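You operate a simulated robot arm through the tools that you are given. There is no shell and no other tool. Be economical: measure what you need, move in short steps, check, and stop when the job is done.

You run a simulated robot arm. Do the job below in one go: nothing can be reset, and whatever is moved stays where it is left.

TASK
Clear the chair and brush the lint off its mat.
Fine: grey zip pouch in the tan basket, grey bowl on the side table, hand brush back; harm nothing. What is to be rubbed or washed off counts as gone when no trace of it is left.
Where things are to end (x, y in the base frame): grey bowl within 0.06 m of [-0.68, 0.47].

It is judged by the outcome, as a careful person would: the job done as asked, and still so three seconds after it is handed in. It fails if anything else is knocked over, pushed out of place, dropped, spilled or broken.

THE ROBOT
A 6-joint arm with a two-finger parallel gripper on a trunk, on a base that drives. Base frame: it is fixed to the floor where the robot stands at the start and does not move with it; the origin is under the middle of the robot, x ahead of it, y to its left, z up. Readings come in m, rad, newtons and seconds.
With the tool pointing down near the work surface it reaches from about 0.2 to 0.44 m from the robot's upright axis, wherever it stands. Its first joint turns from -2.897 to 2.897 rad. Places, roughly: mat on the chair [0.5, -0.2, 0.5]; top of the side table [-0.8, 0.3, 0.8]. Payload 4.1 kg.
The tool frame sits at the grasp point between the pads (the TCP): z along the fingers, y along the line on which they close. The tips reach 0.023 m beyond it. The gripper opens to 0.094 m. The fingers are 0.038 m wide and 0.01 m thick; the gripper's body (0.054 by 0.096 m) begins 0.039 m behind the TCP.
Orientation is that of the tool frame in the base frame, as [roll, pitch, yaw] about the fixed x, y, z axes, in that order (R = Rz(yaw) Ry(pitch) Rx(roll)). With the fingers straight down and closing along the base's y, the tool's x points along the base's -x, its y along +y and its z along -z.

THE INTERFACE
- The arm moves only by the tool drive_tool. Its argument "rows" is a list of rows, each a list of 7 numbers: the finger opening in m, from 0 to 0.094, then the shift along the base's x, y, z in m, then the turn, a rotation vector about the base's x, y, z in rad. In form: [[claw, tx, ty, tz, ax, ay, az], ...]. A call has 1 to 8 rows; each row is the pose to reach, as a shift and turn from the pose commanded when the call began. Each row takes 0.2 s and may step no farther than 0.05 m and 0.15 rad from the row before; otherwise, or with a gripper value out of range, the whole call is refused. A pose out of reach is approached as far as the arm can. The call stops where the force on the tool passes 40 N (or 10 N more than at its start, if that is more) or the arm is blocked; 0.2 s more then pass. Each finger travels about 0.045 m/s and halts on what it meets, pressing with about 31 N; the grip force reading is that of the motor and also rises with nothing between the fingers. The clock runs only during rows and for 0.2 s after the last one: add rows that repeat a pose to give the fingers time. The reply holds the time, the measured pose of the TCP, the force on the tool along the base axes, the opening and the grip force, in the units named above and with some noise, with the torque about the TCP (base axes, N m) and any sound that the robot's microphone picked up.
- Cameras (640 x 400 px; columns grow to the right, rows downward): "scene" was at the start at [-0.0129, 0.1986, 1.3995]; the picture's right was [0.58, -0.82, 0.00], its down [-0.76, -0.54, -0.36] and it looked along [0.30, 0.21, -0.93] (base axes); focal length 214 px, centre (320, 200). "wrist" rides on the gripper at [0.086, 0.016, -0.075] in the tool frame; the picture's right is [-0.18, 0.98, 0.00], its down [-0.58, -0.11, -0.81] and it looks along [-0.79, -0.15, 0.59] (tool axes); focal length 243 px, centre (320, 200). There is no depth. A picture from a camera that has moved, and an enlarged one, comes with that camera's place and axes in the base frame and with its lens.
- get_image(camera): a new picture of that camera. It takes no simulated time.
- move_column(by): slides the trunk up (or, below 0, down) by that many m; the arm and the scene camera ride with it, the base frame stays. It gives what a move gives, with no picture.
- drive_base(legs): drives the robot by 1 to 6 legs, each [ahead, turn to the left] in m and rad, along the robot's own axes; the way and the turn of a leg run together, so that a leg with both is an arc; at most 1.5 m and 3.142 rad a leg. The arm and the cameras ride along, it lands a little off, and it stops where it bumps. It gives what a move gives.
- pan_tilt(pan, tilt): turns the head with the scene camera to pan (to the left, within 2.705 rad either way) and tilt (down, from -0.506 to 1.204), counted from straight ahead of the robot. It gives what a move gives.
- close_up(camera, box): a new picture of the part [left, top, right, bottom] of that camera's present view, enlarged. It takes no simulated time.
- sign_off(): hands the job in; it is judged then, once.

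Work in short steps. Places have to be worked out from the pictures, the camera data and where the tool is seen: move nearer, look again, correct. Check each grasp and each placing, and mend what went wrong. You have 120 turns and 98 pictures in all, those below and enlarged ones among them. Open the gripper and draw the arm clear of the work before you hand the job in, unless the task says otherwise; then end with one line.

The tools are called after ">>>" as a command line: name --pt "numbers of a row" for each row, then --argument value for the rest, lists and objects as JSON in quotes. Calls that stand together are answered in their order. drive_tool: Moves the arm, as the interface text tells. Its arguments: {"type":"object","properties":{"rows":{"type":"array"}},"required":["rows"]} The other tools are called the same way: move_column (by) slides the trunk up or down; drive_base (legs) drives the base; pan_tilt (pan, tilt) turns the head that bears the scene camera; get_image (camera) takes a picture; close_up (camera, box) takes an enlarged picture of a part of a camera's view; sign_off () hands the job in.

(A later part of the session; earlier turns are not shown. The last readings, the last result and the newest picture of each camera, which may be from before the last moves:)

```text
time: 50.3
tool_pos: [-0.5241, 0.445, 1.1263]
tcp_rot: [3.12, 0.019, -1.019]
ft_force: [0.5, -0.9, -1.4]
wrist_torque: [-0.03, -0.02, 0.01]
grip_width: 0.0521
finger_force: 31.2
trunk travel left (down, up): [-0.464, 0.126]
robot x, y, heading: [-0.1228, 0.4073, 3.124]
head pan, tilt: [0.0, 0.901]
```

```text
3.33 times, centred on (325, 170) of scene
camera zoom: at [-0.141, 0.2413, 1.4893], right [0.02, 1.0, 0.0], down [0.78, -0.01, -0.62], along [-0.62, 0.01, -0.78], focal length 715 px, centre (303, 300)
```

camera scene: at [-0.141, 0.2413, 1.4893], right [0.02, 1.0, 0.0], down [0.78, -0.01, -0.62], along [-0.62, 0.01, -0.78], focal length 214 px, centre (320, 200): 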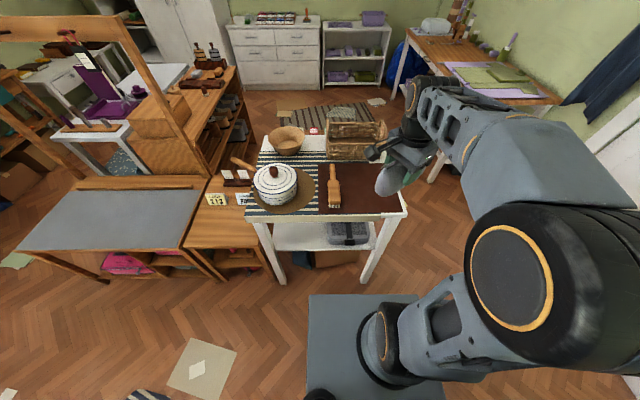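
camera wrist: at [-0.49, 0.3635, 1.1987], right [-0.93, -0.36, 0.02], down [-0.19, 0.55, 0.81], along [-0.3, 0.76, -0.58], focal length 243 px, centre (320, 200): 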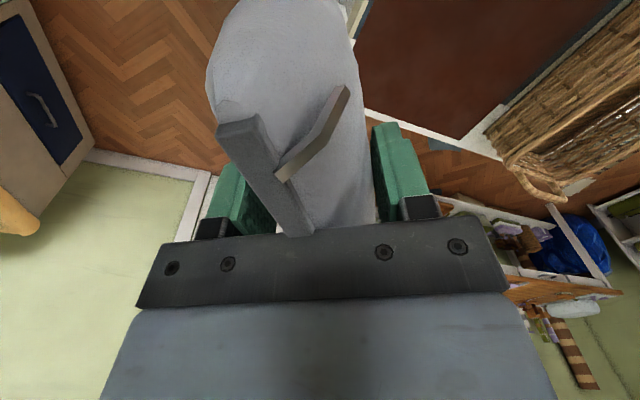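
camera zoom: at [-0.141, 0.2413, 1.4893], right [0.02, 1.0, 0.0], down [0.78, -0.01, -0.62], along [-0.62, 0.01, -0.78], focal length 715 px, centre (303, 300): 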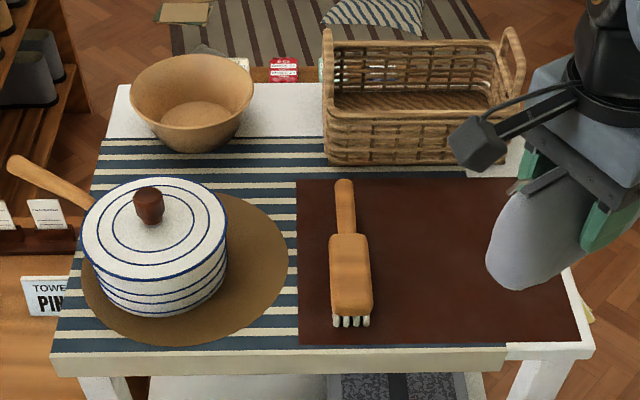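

The basket spans about x -0.94…-1.12, y 0.29…0.54, too far from the table's front, so I go round to the table's +y end, where everything is within reach.

>>> drive_base --legs '[[0, -1.553], [0.57, 0], [0, 1.571]]'

>>> get_image --camera "scene"

```text
time: 61.3
tool_pos: [-0.5189, 0.9958, 1.1271]
tcp_rot: [3.12, 0.02, -0.976]
ft_force: [-0.9, 0.3, -1.8]
wrist_torque: [-0.02, -0.01, -0.02]
grip_width: 0.0517
finger_force: 31.0
trunk travel left (down, up): [-0.464, 0.126]
robot x, y, heading: [-0.1164, 0.9762, -3.118]
head pan, tilt: [0.0, 0.901]
```

```text
62 pictures are left
camera scene: at [-0.1284, 0.8083, 1.4893], right [-0.03, 1.0, 0.0], down [0.78, 0.02, -0.62], along [-0.62, -0.02, -0.78], focal length 214 px, centre (320, 200)
```

scene: 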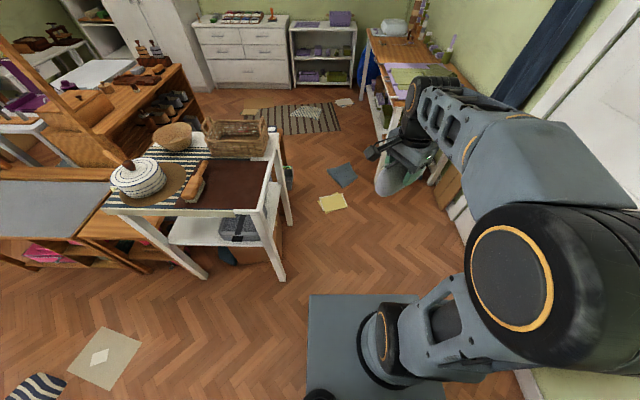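

Papers lie on the floor from x≈-1.18 on, so I stop at x≈-0.75, then turn to face -y.

>>> drive_base --legs '[[0.63, 0], [0, 1.547]]'

>>> pan_tilt --pan -0.2 --tilt 1.1

>>> get_image --camera "scene"

```text
time: 68.6
tool_pos: [-0.8186, 0.5669, 1.126]
tcp_rot: [3.121, 0.02, 0.512]
ft_force: [-0.7, -0.1, -0.8]
wrist_torque: [-0.01, -0.07, -0.03]
grip_width: 0.0521
finger_force: 30.9
trunk travel left (down, up): [-0.464, 0.126]
robot x, y, heading: [-0.7677, 0.9653, -1.624]
head pan, tilt: [0.0, 0.901]
```

```text
time: 69.3
tool_pos: [-0.8189, 0.5675, 1.1249]
tcp_rot: [3.121, 0.019, 0.512]
ft_force: [1.0, 0.1, -1.8]
wrist_torque: [0.02, 0.02, 0.02]
grip_width: 0.0521
finger_force: 31.3
trunk travel left (down, up): [-0.464, 0.126]
robot x, y, heading: [-0.7654, 0.9652, -1.622]
head pan, tilt: [-0.201, 1.1]
```

```text
61 pictures are left
camera scene: at [-0.6104, 0.9539, 1.4756], right [-0.97, 0.25, 0.0], down [0.22, 0.86, -0.45], along [-0.11, -0.44, -0.89], focal length 214 px, centre (320, 200)
```

scene: 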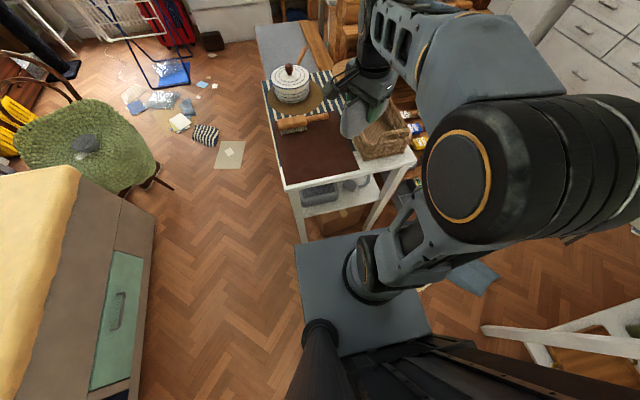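

Good position. I enlarge the table for the basket's place.

>>> close_up --camera "scene" --box '[250, 60, 430, 200]'

>>> get_image --camera "wrist"

```text
2.86 times, centred on (340, 130) of scene
camera zoom: at [-0.6104, 0.9539, 1.4756], right [-0.97, 0.25, 0.0], down [0.22, 0.86, -0.45], along [-0.11, -0.44, -0.89], focal length 613 px, centre (263, 400)
```

zoom: 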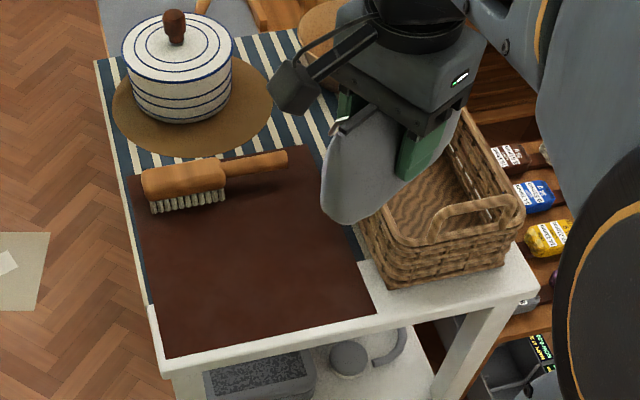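

```text
59 pictures are left
camera wrist: at [-0.7344, 0.5975, 1.1987], right [0.32, -0.95, 0.02], down [-0.56, -0.17, 0.81], along [-0.77, -0.28, -0.58], focal length 243 px, centre (320, 200)
```

wrist: 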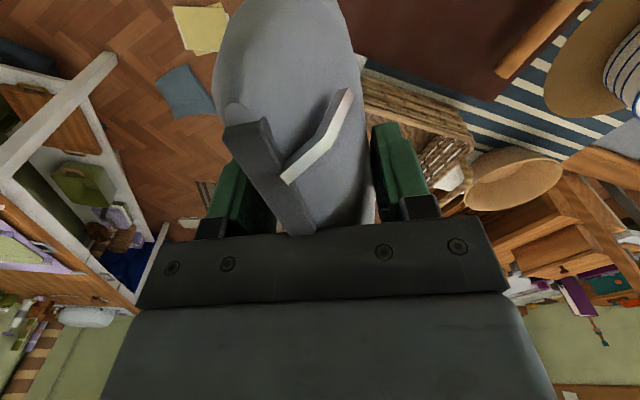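

The basket's centre is at about (-1.01, 0.405), rim z≈0.90. I drive 0.06 m closer, then bring the pouch over it, turned so its long axis runs along the basket's length.

>>> drive_base --legs '[[0.06, 0]]'

>>> drive_tool --pt "0.0 -0.024 -0.014 0 0 0 0.132" --pt "0.0 -0.048 -0.028 0 0 0 0.264" --pt "0.0 -0.072 -0.042 0 0 0 0.396" --pt "0.0 -0.096 -0.056 0 0 0 0.528" --pt "0.0 -0.12 -0.07 0 0 0 0.66" --pt "0.0 -0.144 -0.084 0 0 0 0.792" --pt "0.0 -0.168 -0.098 0 0 0 0.924" --pt "0.0 -0.19 -0.105 0 0 0 1.05"

>>> get_image --camera "wrist"

>>> close_up --camera "scene" --box '[250, 60, 430, 200]'

```text
time: 70.3
tool_pos: [-0.8217, 0.5057, 1.1267]
tcp_rot: [3.123, 0.018, 0.513]
ft_force: [-0.8, -0.1, -1.6]
wrist_torque: [0.04, -0.03, 0.04]
grip_width: 0.0523
finger_force: 30.9
trunk travel left (down, up): [-0.464, 0.126]
robot x, y, heading: [-0.7673, 0.9004, -1.624]
head pan, tilt: [-0.201, 1.1]
```

```text
time: 72.1
tool_pos: [-1.0132, 0.3999, 1.1224]
tcp_rot: [3.12, 0.018, 1.566]
ft_force: [-0.6, -1.0, -2.7]
wrist_torque: [0.01, 0.0, 0.0]
grip_width: 0.052
finger_force: 31.0
trunk travel left (down, up): [-0.464, 0.126]
robot x, y, heading: [-0.7679, 0.905, -1.629]
head pan, tilt: [-0.201, 1.1]
```

```text
58 pictures are left
camera wrist: at [-0.9976, 0.4885, 1.1957], right [0.98, -0.19, 0.02], down [-0.13, -0.57, 0.81], along [-0.14, -0.8, -0.58], focal length 243 px, centre (320, 200)
```

wrist: 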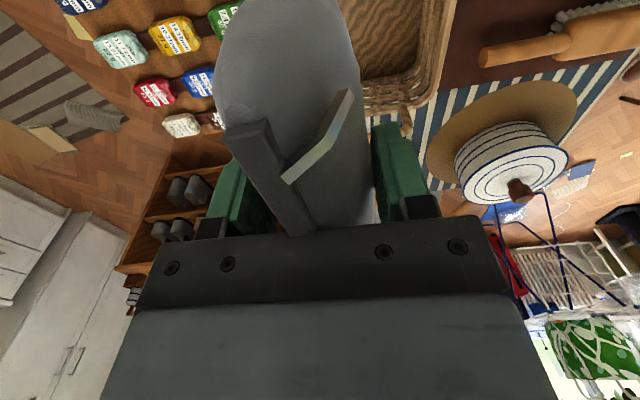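

```text
2.86 times, centred on (340, 130) of scene
camera zoom: at [-0.6141, 0.8921, 1.4756], right [-0.97, 0.25, 0.0], down [0.22, 0.86, -0.45], along [-0.11, -0.44, -0.89], focal length 613 px, centre (263, 400)
```

zoom: 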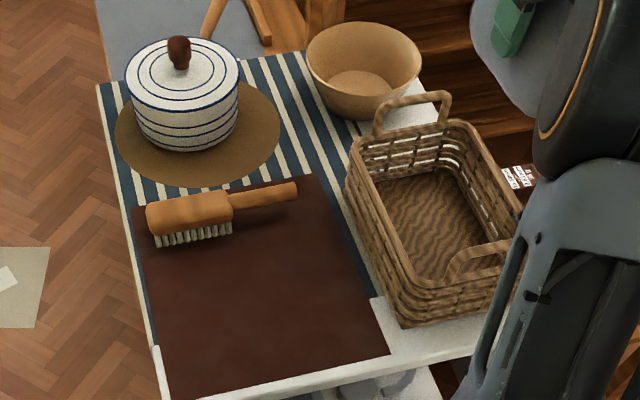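

From here the basket's rim lies at x -0.88…-1.06, y 0.28…0.50, so its centre is (-0.97, 0.39). I shift over it and come down part way.

>>> drive_tool --pt "0.0 0.03 -0.003 -0.02 0 0 0" --pt "0.0 0.043 -0.006 -0.06 0 0 0" --pt "0.0 0.043 -0.006 -0.1 0 0 0"

>>> get_image --camera "wrist"

>>> pan_tilt --pan 0.35 --tilt 0.9

>>> get_image --camera "scene"

```text
time: 72.9
tool_pos: [-0.967, 0.3908, 1.023]
tcp_rot: [3.122, 0.02, 1.565]
ft_force: [0.4, 0.2, -1.5]
wrist_torque: [0.05, -0.02, -0.01]
grip_width: 0.0519
finger_force: 30.5
trunk travel left (down, up): [-0.464, 0.126]
robot x, y, heading: [-0.7703, 0.9023, -1.63]
head pan, tilt: [-0.201, 1.1]
```

```text
56 pictures are left
camera wrist: at [-0.9515, 0.4796, 1.0958], right [0.98, -0.19, 0.02], down [-0.13, -0.57, 0.81], along [-0.14, -0.8, -0.58], focal length 243 px, centre (320, 200)
```

wrist: 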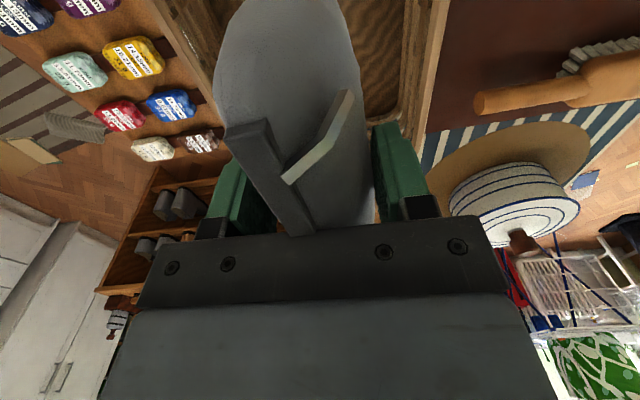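

```text
time: 73.9
tool_pos: [-0.9675, 0.3922, 1.024]
tcp_rot: [3.12, 0.018, 1.564]
ft_force: [0.2, -0.1, -1.4]
wrist_torque: [0.02, 0.0, 0.0]
grip_width: 0.0519
finger_force: 31.1
trunk travel left (down, up): [-0.464, 0.126]
robot x, y, heading: [-0.7685, 0.9045, -1.624]
head pan, tilt: [0.351, 0.901]
```

```text
55 pictures are left
camera scene: at [-0.5759, 0.8811, 1.4893], right [-0.96, -0.29, 0.0], down [-0.23, 0.75, -0.62], along [0.18, -0.59, -0.78], focal length 214 px, centre (320, 200)
```

scene: 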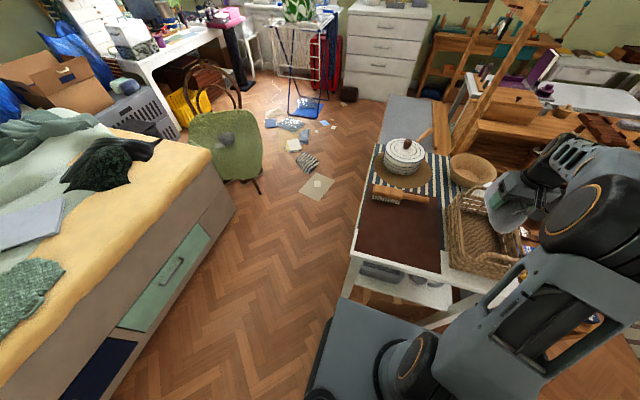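

The basket is centred around the pouch. I lower the pouch into it.

>>> drive_tool --pt "0.0 0 0.002 -0.04 0 0 0" --pt "0.0 0 0.002 -0.08 0 0 0" --pt "0.0 0 0.002 -0.11 0 0 0" --pt "0.0 0 0.002 -0.128 0 0 0" --pt "0.0 0 0.002 -0.138 0 0 0"

>>> get_image --camera "wrist"

>>> close_up --camera "scene" --box '[400, 130, 600, 290]'

```text
time: 75.0
tool_pos: [-0.9693, 0.394, 0.9031]
tcp_rot: [3.128, 0.031, 1.564]
ft_force: [0.6, 3.3, 22.6]
wrist_torque: [1.29, -0.27, -0.04]
grip_width: 0.0519
finger_force: 32.0
trunk travel left (down, up): [-0.464, 0.126]
robot x, y, heading: [-0.7679, 0.9021, -1.623]
head pan, tilt: [0.351, 0.901]
stopped in row 5: the force on the tool passed its limit (the readings are from after the stop); the commanded pose is now the measured one
```

```text
54 pictures are left
camera wrist: at [-0.9533, 0.4826, 0.9746], right [0.98, -0.19, 0.02], down [-0.12, -0.55, 0.82], along [-0.15, -0.81, -0.57], focal length 243 px, centre (320, 200)
```

wrist: 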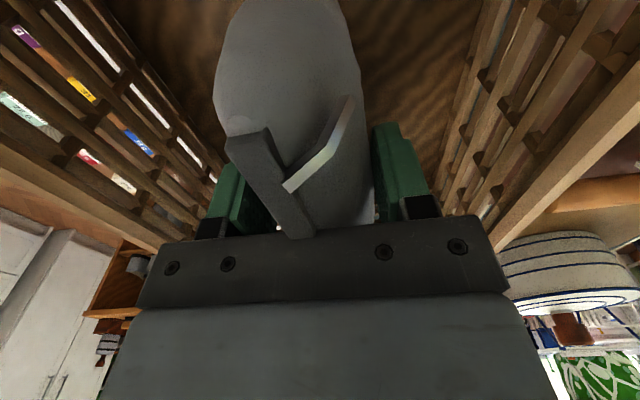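

```text
2.50 times, centred on (500, 210) of scene
camera zoom: at [-0.5749, 0.8836, 1.4897], right [-0.96, -0.29, 0.0], down [-0.23, 0.75, -0.62], along [0.18, -0.6, -0.78], focal length 536 px, centre (-130, 175)
```

zoom: 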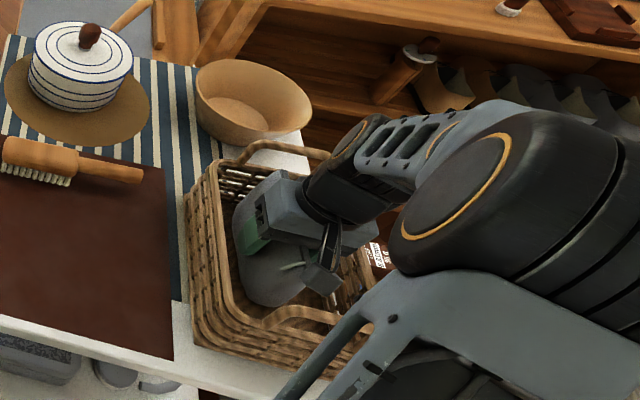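

Contact is felt: the pouch touches the bottom or its end. I ease up 2 mm and open just enough.

>>> drive_tool --pt "0.055 0 0 0.002 0 0 0" --pt "0.065 0 0 0.002 0 0 0" --pt "0.075 0 0 0.002 0 0 0" --pt "0.075 0 0 0.002 0 0 0"

>>> get_image --camera "wrist"

```text
time: 76.0
tool_pos: [-0.9702, 0.3939, 0.9035]
tcp_rot: [3.13, 0.031, 1.565]
ft_force: [-0.7, -1.1, 24.6]
wrist_torque: [0.77, 0.04, 0.02]
grip_width: 0.075
finger_force: 0.2
trunk travel left (down, up): [-0.464, 0.126]
robot x, y, heading: [-0.7732, 0.9038, -1.618]
head pan, tilt: [0.351, 0.901]
```

```text
52 pictures are left
camera wrist: at [-0.9537, 0.4823, 0.9745], right [0.98, -0.19, 0.02], down [-0.12, -0.55, 0.82], along [-0.15, -0.81, -0.57], focal length 243 px, centre (320, 200)
```

wrist: 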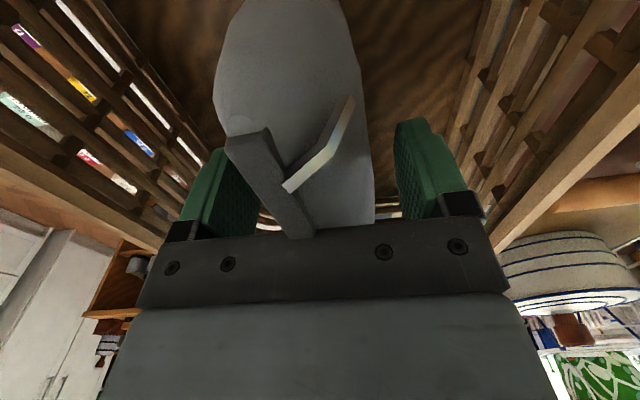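

The pouch stands on the basket's bottom, free of the fingers. I rise straight up.

>>> drive_tool --pt "0.075 0 0 0.01 0 0 0" --pt "0.075 0 0 0.04 0 0 0" --pt "0.075 0 0 0.08 0 0 0" --pt "0.075 0 0 0.125 0 0 0" --pt "0.075 0 0 0.17 0 0 0" --pt "0.075 0 0.04 0.2 0 0 0"

>>> get_image --camera "wrist"

>>> close_up --camera "scene" --box '[400, 130, 600, 290]'

```text
time: 77.4
tool_pos: [-0.9686, 0.4352, 1.103]
tcp_rot: [3.127, 0.026, 1.564]
ft_force: [0.5, -0.3, 0.4]
wrist_torque: [0.04, -0.01, 0.0]
grip_width: 0.0749
finger_force: 0.0
trunk travel left (down, up): [-0.464, 0.126]
robot x, y, heading: [-0.7716, 0.9017, -1.624]
head pan, tilt: [0.351, 0.901]
```

```text
51 pictures are left
camera wrist: at [-0.953, 0.5239, 1.1747], right [0.98, -0.19, 0.02], down [-0.13, -0.56, 0.82], along [-0.14, -0.81, -0.57], focal length 243 px, centre (320, 200)
```

wrist: 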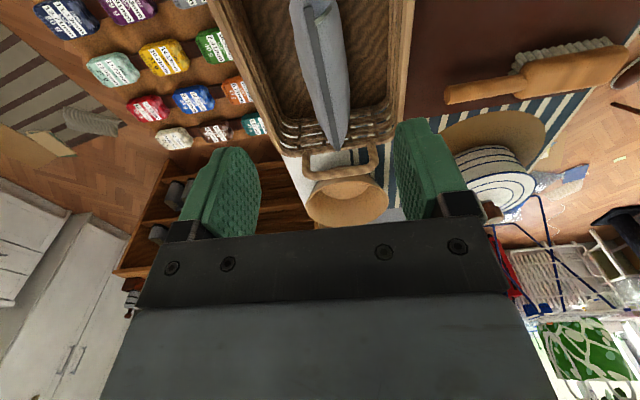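

```text
2.50 times, centred on (500, 210) of scene
camera zoom: at [-0.5756, 0.8815, 1.4893], right [-0.96, -0.29, 0.0], down [-0.23, 0.75, -0.62], along [0.18, -0.59, -0.78], focal length 536 px, centre (-130, 175)
```

zoom: 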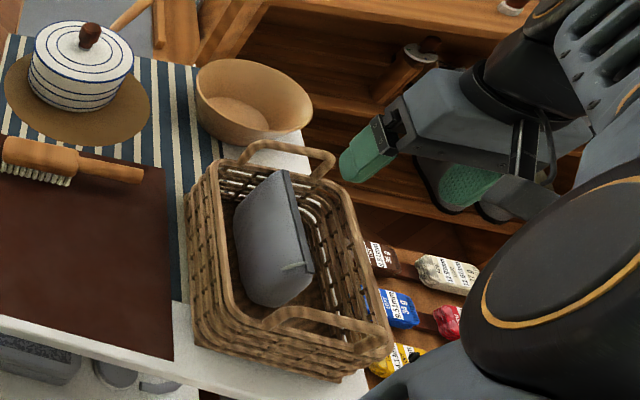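

The pouch is safely in the basket. I pull the arm in and drive the same way back towards the chair for the bowl.

>>> drive_tool --pt "0.09 0.045 0.018 0.01 0 0 0" --pt "0.09 0.09 0.036 0.02 0 0 0" --pt "0.09 0.135 0.054 0.03 0 0 0" --pt "0.09 0.17 0.068 0.03 0 0 0"

>>> drive_base --legs '[[-0.07, 0], [0, 1.624], [0.64, 0], [0, -1.571], [0.5, 0]]'

```text
time: 78.4
tool_pos: [-0.7984, 0.5037, 1.1308]
tcp_rot: [3.127, 0.03, 1.562]
ft_force: [0.0, -0.6, -0.6]
wrist_torque: [0.04, 0.0, 0.01]
grip_width: 0.0899
finger_force: 0.0
trunk travel left (down, up): [-0.464, 0.126]
robot x, y, heading: [-0.7669, 0.9017, -1.623]
head pan, tilt: [0.351, 0.901]
```

```text
time: 92.8
tool_pos: [-0.1048, 0.0889, 1.1301]
tcp_rot: [3.125, 0.031, 1.646]
ft_force: [0.6, -0.1, -0.3]
wrist_torque: [0.0, -0.02, -0.01]
grip_width: 0.0901
finger_force: 0.0
trunk travel left (down, up): [-0.464, 0.126]
robot x, y, heading: [-0.1031, 0.4885, -1.542]
head pan, tilt: [0.351, 0.901]
```

Next I drive down beside the chair and turn to face it.

>>> drive_base --legs '[[0.49, 0], [0, 1.542]]'

>>> pan_tilt --pan -0.2 --tilt 1.0

>>> get_image --camera "scene"

```text
time: 99.4
tool_pos: [0.3096, 0.0053, 1.132]
tcp_rot: [3.124, 0.03, -3.08]
ft_force: [0.7, -0.2, 0.5]
wrist_torque: [0.02, 0.01, -0.05]
grip_width: 0.0899
finger_force: 0.0
trunk travel left (down, up): [-0.464, 0.126]
robot x, y, heading: [-0.0905, 0.0054, 0.016]
head pan, tilt: [0.351, 0.901]
```

```text
time: 100.4
tool_pos: [0.3105, 0.0057, 1.1309]
tcp_rot: [3.125, 0.03, -3.077]
ft_force: [-0.3, -0.3, 0.6]
wrist_torque: [-0.01, -0.01, -0.01]
grip_width: 0.0901
finger_force: 0.1
trunk travel left (down, up): [-0.464, 0.126]
robot x, y, heading: [-0.0891, 0.0076, 0.015]
head pan, tilt: [-0.201, 1.0]
```

```text
49 pictures are left
camera scene: at [-0.0824, 0.1608, 1.4821], right [-0.18, -0.98, 0.0], down [-0.83, 0.15, -0.54], along [0.53, -0.1, -0.84], focal length 214 px, centre (320, 200)
```

scene: 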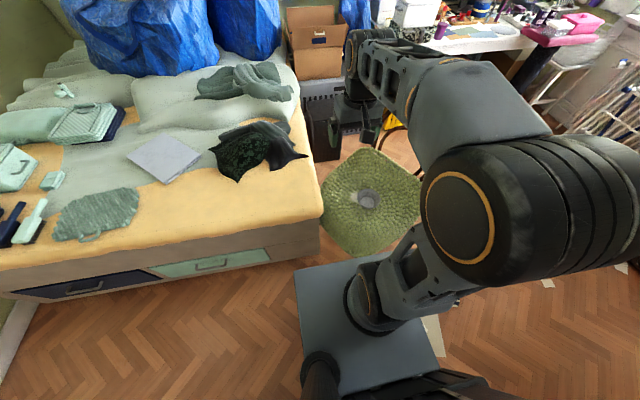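

I drive ahead to the old place, lower the trunk, and bring the tool over the bowl for a look.

>>> drive_base --legs '[[0.08, 0]]'

>>> move_column --by -0.37

>>> drive_tool --pt "0.09 0.0 -0.04 0 0 0 -0.06" --pt "0.09 0.0 -0.08 0 0 0 -0.06" --pt "0.09 0.0 -0.12 0 0 0 -0.06" --pt "0.09 0.0 -0.16 0 0 0 -0.06" --pt "0.09 0.0 -0.2 0 0 0 -0.06" --pt "0.09 0.0 -0.24 0 0 0 -0.06"

>>> close_up --camera "wrist" --box '[180, 0, 480, 200]'

```text
time: 101.5
tool_pos: [0.392, 0.0075, 1.1299]
tcp_rot: [3.125, 0.029, -3.08]
ft_force: [-0.2, -0.2, -0.2]
wrist_torque: [0.0, 0.0, -0.01]
grip_width: 0.0899
finger_force: 0.1
trunk travel left (down, up): [-0.464, 0.126]
robot x, y, heading: [-0.0118, 0.0072, 0.021]
head pan, tilt: [-0.201, 1.0]
```

```text
time: 105.0
tool_pos: [0.391, 0.0069, 0.7609]
tcp_rot: [3.125, 0.031, -3.079]
ft_force: [0.1, 0.4, -0.6]
wrist_torque: [-0.04, -0.02, -0.01]
grip_width: 0.0903
finger_force: 0.0
trunk travel left (down, up): [-0.094, 0.496]
robot x, y, heading: [-0.0075, 0.0069, 0.014]
head pan, tilt: [-0.201, 1.0]
```

```text
time: 106.4
tool_pos: [0.3925, -0.233, 0.7625]
tcp_rot: [3.126, 0.028, -3.138]
ft_force: [0.3, -0.2, 1.7]
wrist_torque: [0.0, 0.03, -0.02]
grip_width: 0.0901
finger_force: 0.1
trunk travel left (down, up): [-0.094, 0.496]
robot x, y, heading: [-0.0063, 0.0108, 0.015]
head pan, tilt: [-0.201, 1.0]
```

```text
2.00 times, centred on (330, 100) of wrist
camera zoom: at [0.3045, -0.2171, 0.8335], right [0.18, 0.98, 0.02], down [0.56, -0.12, 0.82], along [0.81, -0.14, -0.57], focal length 485 px, centre (300, 400)
```

zoom: 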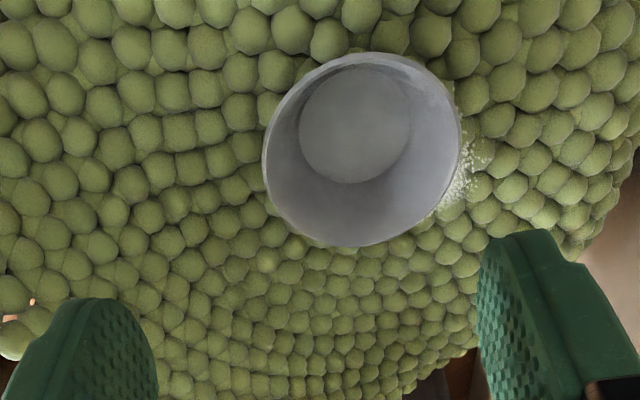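

The bowl's rim centre is at (0.464, -0.203), z≈0.54, radius 0.06. I place the tool above its -y rim, away from the lint, to pinch the wall.

>>> drive_tool --pt "0.07 0.036 -0.015 -0.02 0 0 0" --pt "0.07 0.0715 -0.03 -0.05 0 0 0" --pt "0.07 0.0715 -0.03 -0.095 0 0 0" --pt "0.07 0.0715 -0.03 -0.14 0 0 0" --pt "0.07 0.0715 -0.03 -0.165 0 0 0"

>>> get_image --camera "wrist"

>>> close_up --camera "scene" --box '[290, 80, 450, 200]'

```text
time: 107.6
tool_pos: [0.4608, -0.2647, 0.5958]
tcp_rot: [3.124, 0.032, -3.141]
ft_force: [-0.4, 0.6, -0.1]
wrist_torque: [-0.03, -0.03, 0.03]
grip_width: 0.0698
finger_force: 0.1
trunk travel left (down, up): [-0.094, 0.496]
robot x, y, heading: [-0.0126, 0.0104, 0.016]
head pan, tilt: [-0.201, 1.0]
```

```text
47 pictures are left
camera wrist: at [0.3731, -0.2483, 0.6672], right [0.18, 0.98, 0.02], down [0.56, -0.12, 0.82], along [0.81, -0.14, -0.57], focal length 243 px, centre (320, 200)
```

wrist: 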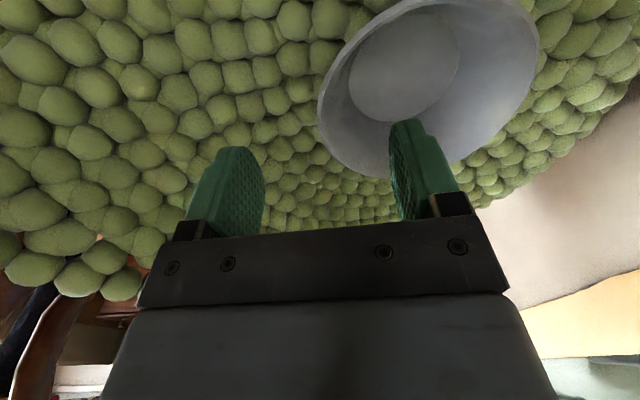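

```text
3.33 times, centred on (370, 140) of scene
camera zoom: at [-0.0013, 0.162, 1.1122], right [-0.18, -0.98, 0.0], down [-0.83, 0.16, -0.54], along [0.53, -0.1, -0.84], focal length 715 px, centre (153, 400)
```

zoom: 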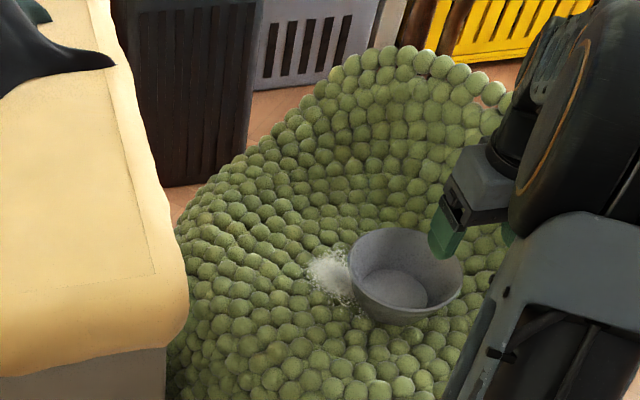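

Everything lines up. I lower so the fingers straddle the wall, then close.

>>> drive_tool --pt "0.07 0 0 -0.03 0 0 0" --pt "0.07 0 0 -0.05 0 0 0" --pt "0.07 0 0 -0.06 0 0 0" --pt "0.07 0 0 -0.064 0 0 0"

>>> get_image --camera "wrist"

```text
time: 108.6
tool_pos: [0.4619, -0.2624, 0.5322]
tcp_rot: [3.123, 0.028, -3.14]
ft_force: [1.1, -0.2, -0.1]
wrist_torque: [0.02, -0.02, -0.02]
grip_width: 0.0702
finger_force: 0.0
trunk travel left (down, up): [-0.094, 0.496]
robot x, y, heading: [-0.0039, 0.0079, 0.017]
head pan, tilt: [-0.201, 1.0]
```

```text
45 pictures are left
camera wrist: at [0.3732, -0.2475, 0.6031], right [0.18, 0.98, 0.02], down [0.56, -0.12, 0.82], along [0.81, -0.14, -0.57], focal length 243 px, centre (320, 200)
```

wrist: 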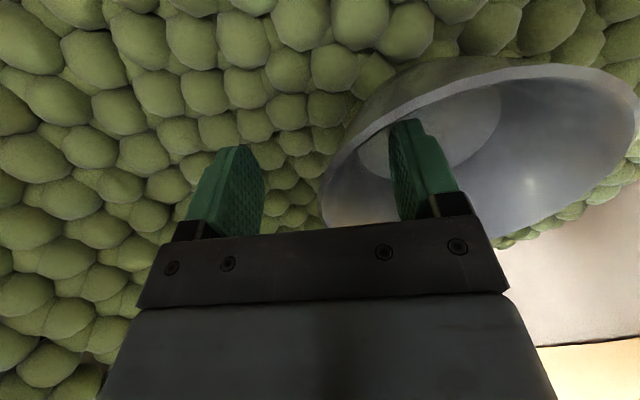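

The wall is between the fingers. I close.

>>> drive_tool --pt "0.04 0 0 0 0 0 0" --pt "0.02 0 0 0 0 0 0" --pt "0.0 0 0 0 0 0 0" --pt "0.0 0 0 0 0 0 0" --pt "0.0 0 0 0 0 0 0" --pt "0.0 0 0 0.015 0 0 0" --pt "0.0 0 0 0.04 0 0 0"

>>> get_image --camera "wrist"

```text
time: 110.2
tool_pos: [0.4606, -0.2632, 0.572]
tcp_rot: [3.126, 0.028, -3.14]
ft_force: [0.5, 0.7, -3.7]
wrist_torque: [-0.17, 0.03, 0.04]
grip_width: 0.0058
finger_force: 30.7
trunk travel left (down, up): [-0.094, 0.496]
robot x, y, heading: [-0.006, 0.0097, 0.012]
head pan, tilt: [-0.201, 1.0]
```

```text
44 pictures are left
camera wrist: at [0.3724, -0.2474, 0.6436], right [0.18, 0.98, 0.02], down [0.56, -0.12, 0.82], along [0.81, -0.14, -0.57], focal length 243 px, centre (320, 200)
```

wrist: 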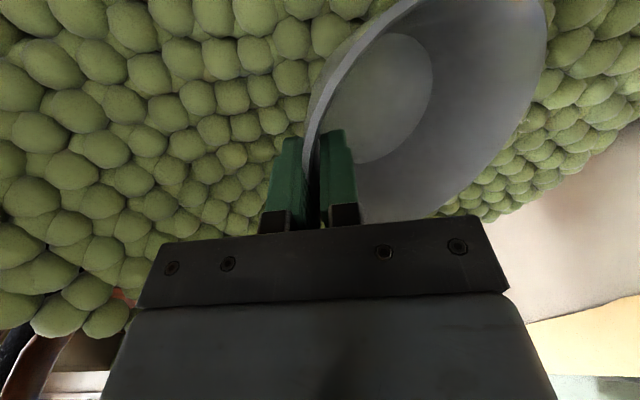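

The bowl is held by its wall but hangs tilted. I lift it higher and look from the side.

>>> drive_tool --pt "0.0 0 0 0.045 0 0 0" --pt "0.0 -0.02 0.02 0.085 0 0 0" --pt "0.0 -0.04 0.05 0.12 0 0 0" --pt "0.0 -0.06 0.08 0.15 0 0 0" --pt "0.0 -0.08 0.115 0.17 0 0 0"

>>> get_image --camera "wrist"

>>> get_image --camera "scene"

```text
refused: row 3 steps farther than a row can; nothing moved
```

```text
43 pictures are left
camera wrist: at [0.3724, -0.2474, 0.6436], right [0.18, 0.98, 0.02], down [0.56, -0.12, 0.82], along [0.81, -0.14, -0.57], focal length 243 px, centre (320, 200)
```

wrist: 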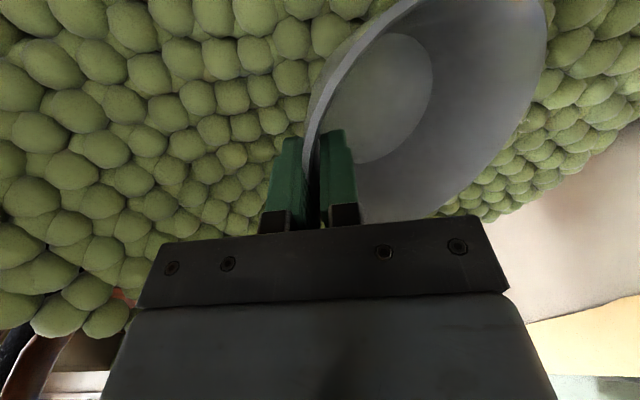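

```text
42 pictures are left
camera scene: at [-0.0008, 0.1617, 1.1119], right [-0.18, -0.98, 0.0], down [-0.83, 0.16, -0.54], along [0.53, -0.1, -0.84], focal length 214 px, centre (320, 200)
```

scene: 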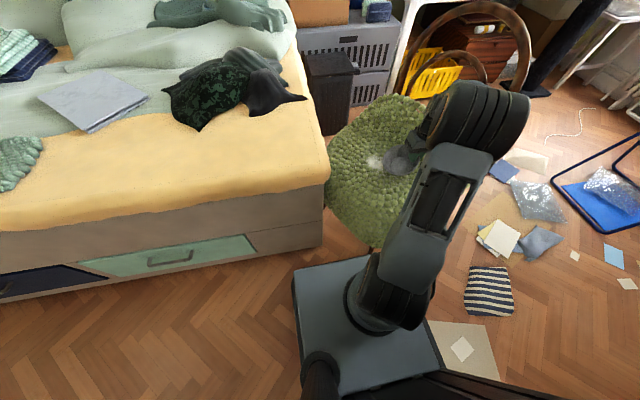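

One row stepped a little too far. I lift with smaller steps, and save pictures.

>>> drive_tool --pt "0.0 0 0 0.045 0 0 0" --pt "0.0 -0.015 0.015 0.085 0 0 0" --pt "0.0 -0.03 0.035 0.12 0 0 0" --pt "0.0 -0.045 0.06 0.15 0 0 0" --pt "0.0 -0.06 0.09 0.18 0 0 0"

>>> close_up --camera "scene" --box '[290, 80, 450, 200]'

```text
time: 111.4
tool_pos: [0.4018, -0.1693, 0.751]
tcp_rot: [3.126, 0.027, -3.141]
ft_force: [-0.4, -0.6, -3.0]
wrist_torque: [-0.08, 0.02, 0.0]
grip_width: 0.0057
finger_force: 31.1
trunk travel left (down, up): [-0.094, 0.496]
robot x, y, heading: [-0.0093, 0.0055, 0.015]
head pan, tilt: [-0.201, 1.0]
```

```text
3.33 times, centred on (370, 140) of scene
camera zoom: at [-0.0007, 0.1616, 1.1121], right [-0.18, -0.98, 0.0], down [-0.83, 0.16, -0.54], along [0.53, -0.1, -0.84], focal length 715 px, centre (153, 400)
```

zoom: 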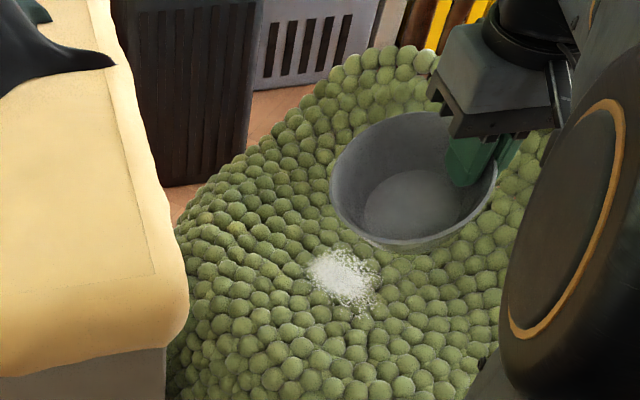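

The bowl hangs only slightly tilted, and the lint patch is free at about (0.514, -0.157), 0.08 m across. I raise the trunk and carry the bowl to the front of the side table.

>>> move_column --by 0.37

>>> drive_base --legs '[[-0.11, 0], [0, 1.557], [0.41, 0], [0, 1.571]]'

>>> pan_tilt --pan 0.0 --tilt 1.0

>>> get_image --camera "scene"

```text
time: 115.0
tool_pos: [0.4029, -0.169, 1.1206]
tcp_rot: [3.128, 0.028, -3.14]
ft_force: [0.2, 0.5, -3.5]
wrist_torque: [-0.09, 0.0, -0.02]
grip_width: 0.0052
finger_force: 31.2
trunk travel left (down, up): [-0.464, 0.126]
robot x, y, heading: [-0.0107, 0.0074, 0.02]
head pan, tilt: [-0.201, 1.0]
```

```text
time: 125.9
tool_pos: [-0.5173, 0.6261, 1.1208]
tcp_rot: [3.127, 0.028, -0.052]
ft_force: [-0.4, -0.3, -2.8]
wrist_torque: [0.13, -0.01, 0.03]
grip_width: 0.0055
finger_force: 31.2
trunk travel left (down, up): [-0.464, 0.126]
robot x, y, heading: [-0.1172, 0.4244, 3.102]
head pan, tilt: [-0.201, 1.0]
```

```text
time: 126.6
tool_pos: [-0.5177, 0.6268, 1.1205]
tcp_rot: [3.128, 0.027, -0.054]
ft_force: [-0.1, -0.4, -2.1]
wrist_torque: [0.1, -0.01, 0.01]
grip_width: 0.0052
finger_force: 30.9
trunk travel left (down, up): [-0.464, 0.126]
robot x, y, heading: [-0.1181, 0.4299, 3.101]
head pan, tilt: [0.0, 1.0]
```

```text
40 pictures are left
camera scene: at [-0.1318, 0.26, 1.4821], right [0.04, 1.0, 0.0], down [0.84, -0.03, -0.54], along [-0.54, 0.02, -0.84], focal length 214 px, centre (320, 200)
```

scene: 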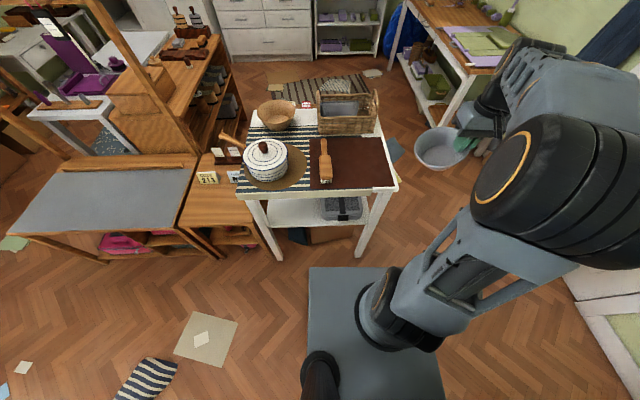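

I drive a bit closer and bring the bowl over the brown place mat.

>>> drive_base --legs '[[0.13, 0]]'

>>> drive_tool --pt "0.0 -0.008 -0.035 -0.03 0 0 0" --pt "0.0 -0.016 -0.07 -0.06 0 0 0" --pt "0.0 -0.025 -0.1 -0.1 0 0 0" --pt "0.0 -0.025 -0.1 -0.14 0 0 0" --pt "0.0 -0.025 -0.1 -0.18 0 0 0"

>>> close_up --camera "scene" --box '[260, 90, 460, 230]'

>>> get_image --camera "wrist"

```text
time: 127.9
tool_pos: [-0.6507, 0.6346, 1.1202]
tcp_rot: [3.125, 0.027, -0.054]
ft_force: [0.3, -0.2, -2.7]
wrist_torque: [0.15, 0.02, 0.01]
grip_width: 0.0052
finger_force: 31.1
trunk travel left (down, up): [-0.464, 0.126]
robot x, y, heading: [-0.2517, 0.4333, 3.101]
head pan, tilt: [0.0, 1.0]
```

```text
refused: row 3 steps farther than a row can; nothing moved
```

```text
2.86 times, centred on (360, 160) of scene
camera zoom: at [-0.2659, 0.2656, 1.4821], right [0.04, 1.0, 0.0], down [0.84, -0.03, -0.54], along [-0.54, 0.02, -0.84], focal length 613 px, centre (206, 314)
```

zoom: 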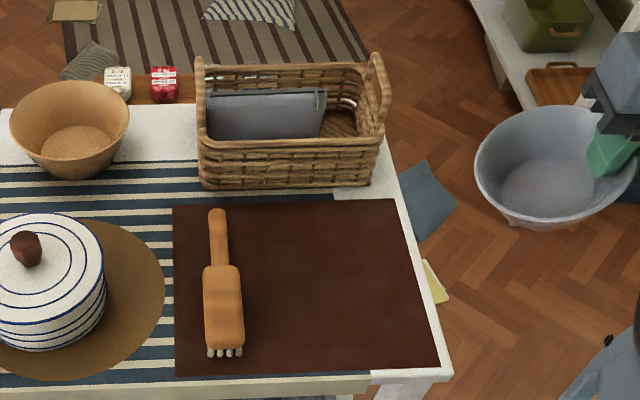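

```text
38 pictures are left
camera wrist: at [-0.5631, 0.6139, 1.1921], right [-0.24, -0.97, 0.02], down [-0.55, 0.15, 0.82], along [-0.8, 0.18, -0.57], focal length 243 px, centre (320, 200)
```

wrist: 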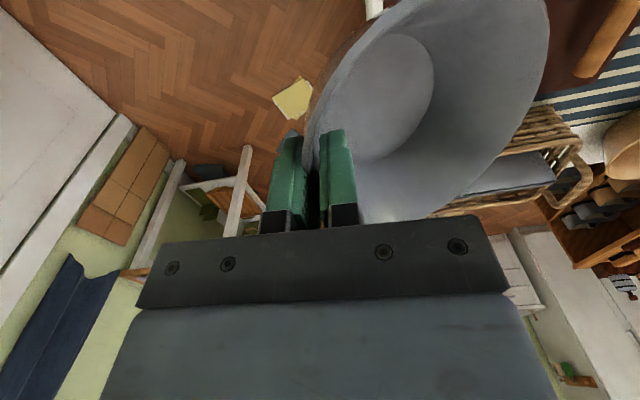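

The target lies at pixel (349, 325) here, well clear of the brush. I repeat the move with smaller steps.

>>> drive_tool --pt "0.0 -0.008 -0.035 -0.025 0 0 0" --pt "0.0 -0.016 -0.07 -0.05 0 0 0" --pt "0.0 -0.025 -0.1 -0.08 0 0 0" --pt "0.0 -0.025 -0.104 -0.125 0 0 0" --pt "0.0 -0.025 -0.104 -0.17 0 0 0" --pt "0.0 -0.025 -0.104 -0.21 0 0 0"

>>> close_up --camera "scene" --box '[260, 120, 460, 260]'

```text
time: 129.3
tool_pos: [-0.6746, 0.5314, 0.911]
tcp_rot: [3.125, 0.035, -0.055]
ft_force: [0.4, 2.8, 15.3]
wrist_torque: [-0.95, -0.12, 0.06]
grip_width: 0.0063
finger_force: 31.7
trunk travel left (down, up): [-0.464, 0.126]
robot x, y, heading: [-0.2505, 0.4329, 3.101]
head pan, tilt: [0.0, 1.0]
```

```text
2.86 times, centred on (360, 190) of scene
camera zoom: at [-0.2636, 0.2655, 1.4827], right [0.04, 1.0, 0.0], down [0.84, -0.04, -0.54], along [-0.54, 0.02, -0.84], focal length 613 px, centre (206, 229)
```

zoom: 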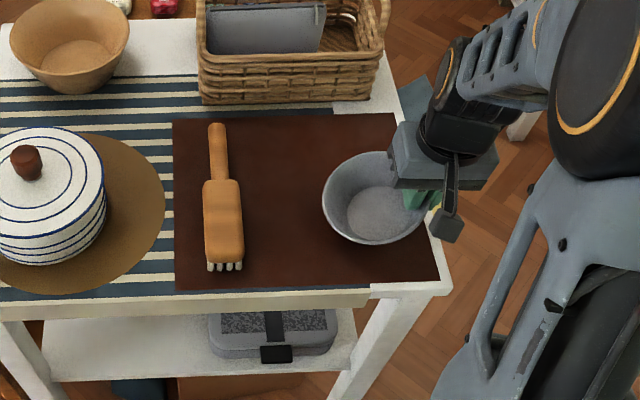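

The bowl has touched down (15 N at z=0.911), with its centre at about (-0.678, 0.471). I ease up a little and open slowly.

>>> drive_tool --pt "0.0 0 0 0.003 0 0 0" --pt "0.012 0 0 0.003 0 0 0" --pt "0.025 0 0 0.003 0 0 0" --pt "0.045 0 0 0.003 0 0 0" --pt "0.06 0 0 0.003 0 0 0" --pt "0.06 0 0 0.003 0 0 0"

>>> get_image --camera "wrist"

```text
time: 130.7
tool_pos: [-0.6757, 0.5308, 0.9115]
tcp_rot: [3.126, 0.027, -0.054]
ft_force: [-0.3, 0.2, -1.3]
wrist_torque: [-0.01, -0.02, 0.0]
grip_width: 0.06
finger_force: 0.1
trunk travel left (down, up): [-0.464, 0.126]
robot x, y, heading: [-0.2499, 0.4304, 3.1]
head pan, tilt: [0.0, 1.0]
```

```text
36 pictures are left
camera wrist: at [-0.5874, 0.5116, 0.9841], right [-0.24, -0.97, 0.02], down [-0.55, 0.15, 0.82], along [-0.8, 0.18, -0.57], focal length 243 px, centre (320, 200)
```

wrist: 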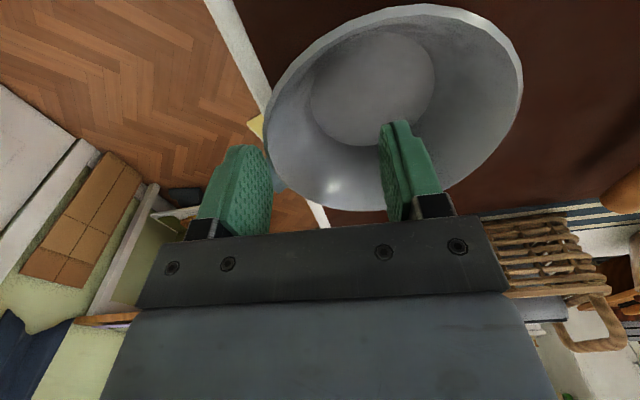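

The bowl stands free. I rise and check it.

>>> drive_tool --pt "0.06 0 0 0.03 0 0 0" --pt "0.06 0 0 0.07 0 0 0" --pt "0.06 0 0 0.115 0 0 0" --pt "0.06 0 0 0.16 0 0 0"

>>> close_up --camera "scene" --box '[260, 120, 460, 260]'

>>> get_image --camera "wrist"

```text
time: 131.7
tool_pos: [-0.6753, 0.5283, 1.0728]
tcp_rot: [3.126, 0.027, -0.054]
ft_force: [-0.3, -0.1, -0.3]
wrist_torque: [0.02, 0.03, -0.01]
grip_width: 0.0598
finger_force: 0.0
trunk travel left (down, up): [-0.464, 0.126]
robot x, y, heading: [-0.2503, 0.4318, 3.097]
head pan, tilt: [0.0, 1.0]
```

```text
2.86 times, centred on (360, 190) of scene
camera zoom: at [-0.2651, 0.2654, 1.4821], right [0.04, 1.0, 0.0], down [0.84, -0.03, -0.54], along [-0.54, 0.02, -0.84], focal length 613 px, centre (206, 229)
```

zoom: 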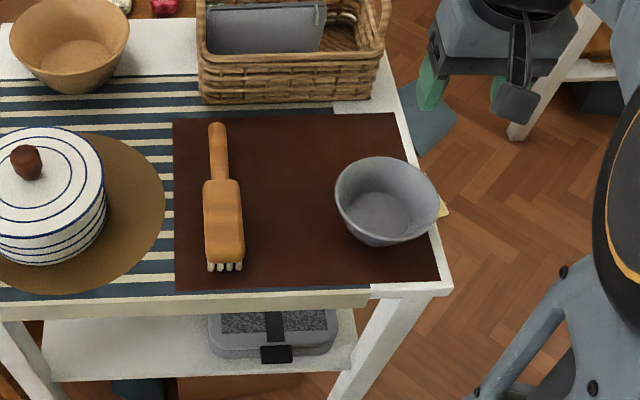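

```text
34 pictures are left
camera wrist: at [-0.5882, 0.5087, 1.1453], right [-0.24, -0.97, 0.02], down [-0.55, 0.15, 0.82], along [-0.8, 0.18, -0.57], focal length 243 px, centre (320, 200)
```

wrist: 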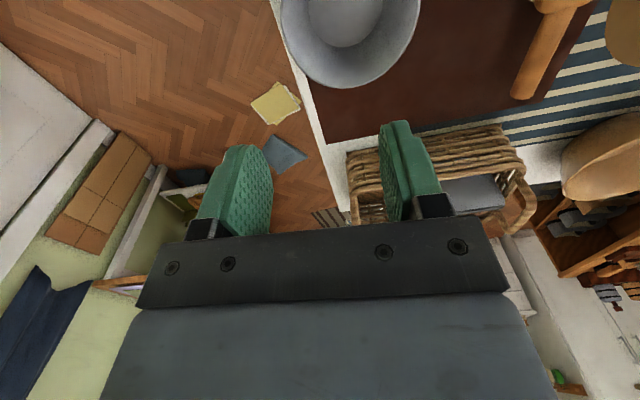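

The bowl stands level at about (-0.68, 0.50), within tolerance. Next the brush: its handle lies along x at y≈0.303, from x≈-0.715 to -0.813; I bring the tool above it.

>>> drive_tool --pt "0.06 -0.011 -0.04 0 0.004 -0.007 0.012" --pt "0.06 -0.022 -0.08 0 0.008 -0.014 0.024" --pt "0.06 -0.033 -0.12 -0.01 0.012 -0.02 0.036" --pt "0.06 -0.044 -0.16 -0.02 0.015 -0.027 0.045" --pt "0.06 -0.055 -0.195 -0.03 0.015 -0.027 0.045" --pt "0.06 -0.063 -0.225 -0.06 0.015 -0.027 0.045"

>>> get_image --camera "wrist"

>>> close_up --camera "scene" --box '[260, 120, 460, 260]'

```text
time: 133.1
tool_pos: [-0.7416, 0.305, 1.0112]
tcp_rot: [3.141, 0.004, -0.008]
ft_force: [-0.3, 0.5, 0.1]
wrist_torque: [0.0, 0.01, -0.02]
grip_width: 0.0601
finger_force: 0.0
trunk travel left (down, up): [-0.464, 0.126]
robot x, y, heading: [-0.251, 0.4328, 3.102]
head pan, tilt: [0.0, 1.0]
```

```text
33 pictures are left
camera wrist: at [-0.6545, 0.2889, 1.0852], right [-0.19, -0.98, 0.0], down [-0.58, 0.11, 0.81], along [-0.79, 0.16, -0.59], focal length 243 px, centre (320, 200)
```

wrist: 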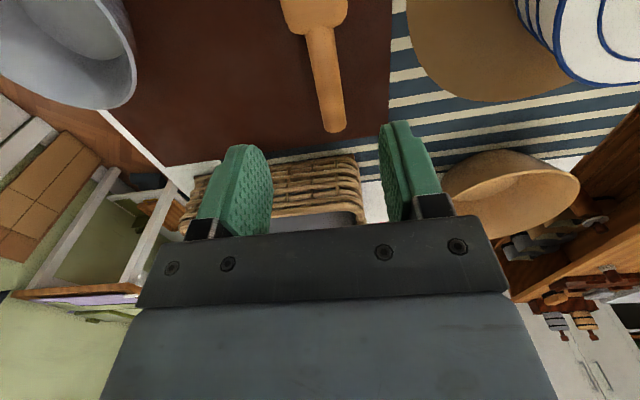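

```text
2.86 times, centred on (360, 190) of scene
camera zoom: at [-0.2653, 0.2651, 1.4821], right [0.04, 1.0, 0.0], down [0.84, -0.03, -0.54], along [-0.54, 0.02, -0.84], focal length 613 px, centre (206, 229)
```

zoom: 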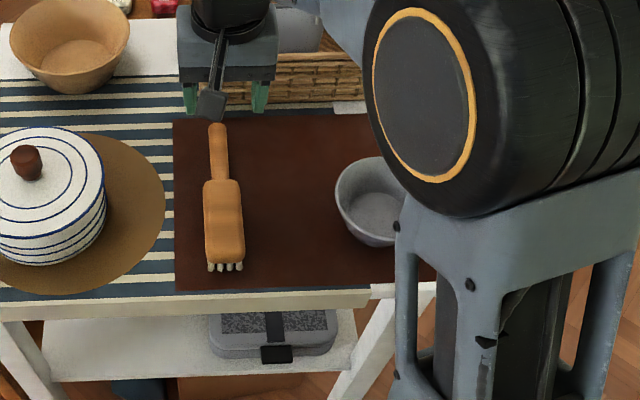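

The handle lies centred at y≈0.307 beneath the fingers. I descend to it, gently at the end.

>>> drive_tool --pt "0.06 -0.003 0.002 -0.045 0 0 0" --pt "0.06 -0.003 0.002 -0.085 0 0 0" --pt "0.06 -0.003 0.002 -0.105 0 0 0" --pt "0.06 -0.003 0.002 -0.115 0 0 0" --pt "0.06 -0.003 0.002 -0.12 0 0 0"

>>> get_image --camera "wrist"

>>> close_up --camera "scene" --box '[280, 120, 400, 230]'

```text
time: 134.3
tool_pos: [-0.7418, 0.306, 0.8919]
tcp_rot: [3.141, 0.0, -0.008]
ft_force: [-0.6, 0.6, 0.1]
wrist_torque: [-0.02, 0.02, -0.03]
grip_width: 0.0602
finger_force: 0.1
trunk travel left (down, up): [-0.464, 0.126]
robot x, y, heading: [-0.2514, 0.4291, 3.099]
head pan, tilt: [0.0, 1.0]
```

```text
31 pictures are left
camera wrist: at [-0.6555, 0.2887, 0.9665], right [-0.19, -0.98, 0.0], down [-0.58, 0.11, 0.81], along [-0.79, 0.16, -0.59], focal length 243 px, centre (320, 200)
```

wrist: 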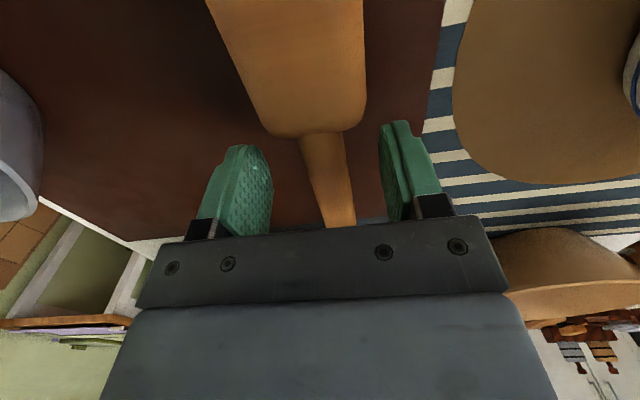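

```text
3.64 times, centred on (340, 175) of scene
camera zoom: at [-0.2653, 0.2653, 1.4821], right [0.04, 1.0, 0.0], down [0.84, -0.03, -0.54], along [-0.54, 0.02, -0.84], focal length 780 px, centre (247, 291)
```

zoom: 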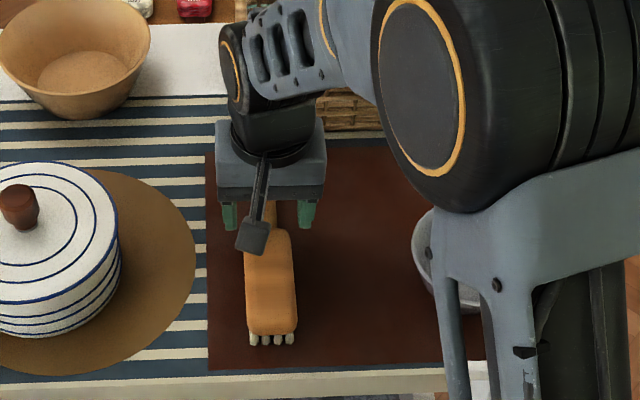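

Triangulating puts the handle's top at z≈0.882, so the fingers must go lower. I feel downward in small steps.

>>> drive_tool --pt "0.06 0 0 -0.004 0 0 0" --pt "0.06 0 0 -0.008 0 0 0" --pt "0.06 0 0 -0.012 0 0 0" --pt "0.06 0 0 -0.016 0 0 0"

```text
time: 135.3
tool_pos: [-0.7425, 0.3067, 0.8772]
tcp_rot: [-3.141, 0.001, -0.008]
ft_force: [-0.4, 0.5, 0.5]
wrist_torque: [0.01, 0.02, 0.01]
grip_width: 0.06
finger_force: 0.1
trunk travel left (down, up): [-0.464, 0.126]
robot x, y, heading: [-0.2467, 0.4272, 3.1]
head pan, tilt: [0.0, 1.0]
```

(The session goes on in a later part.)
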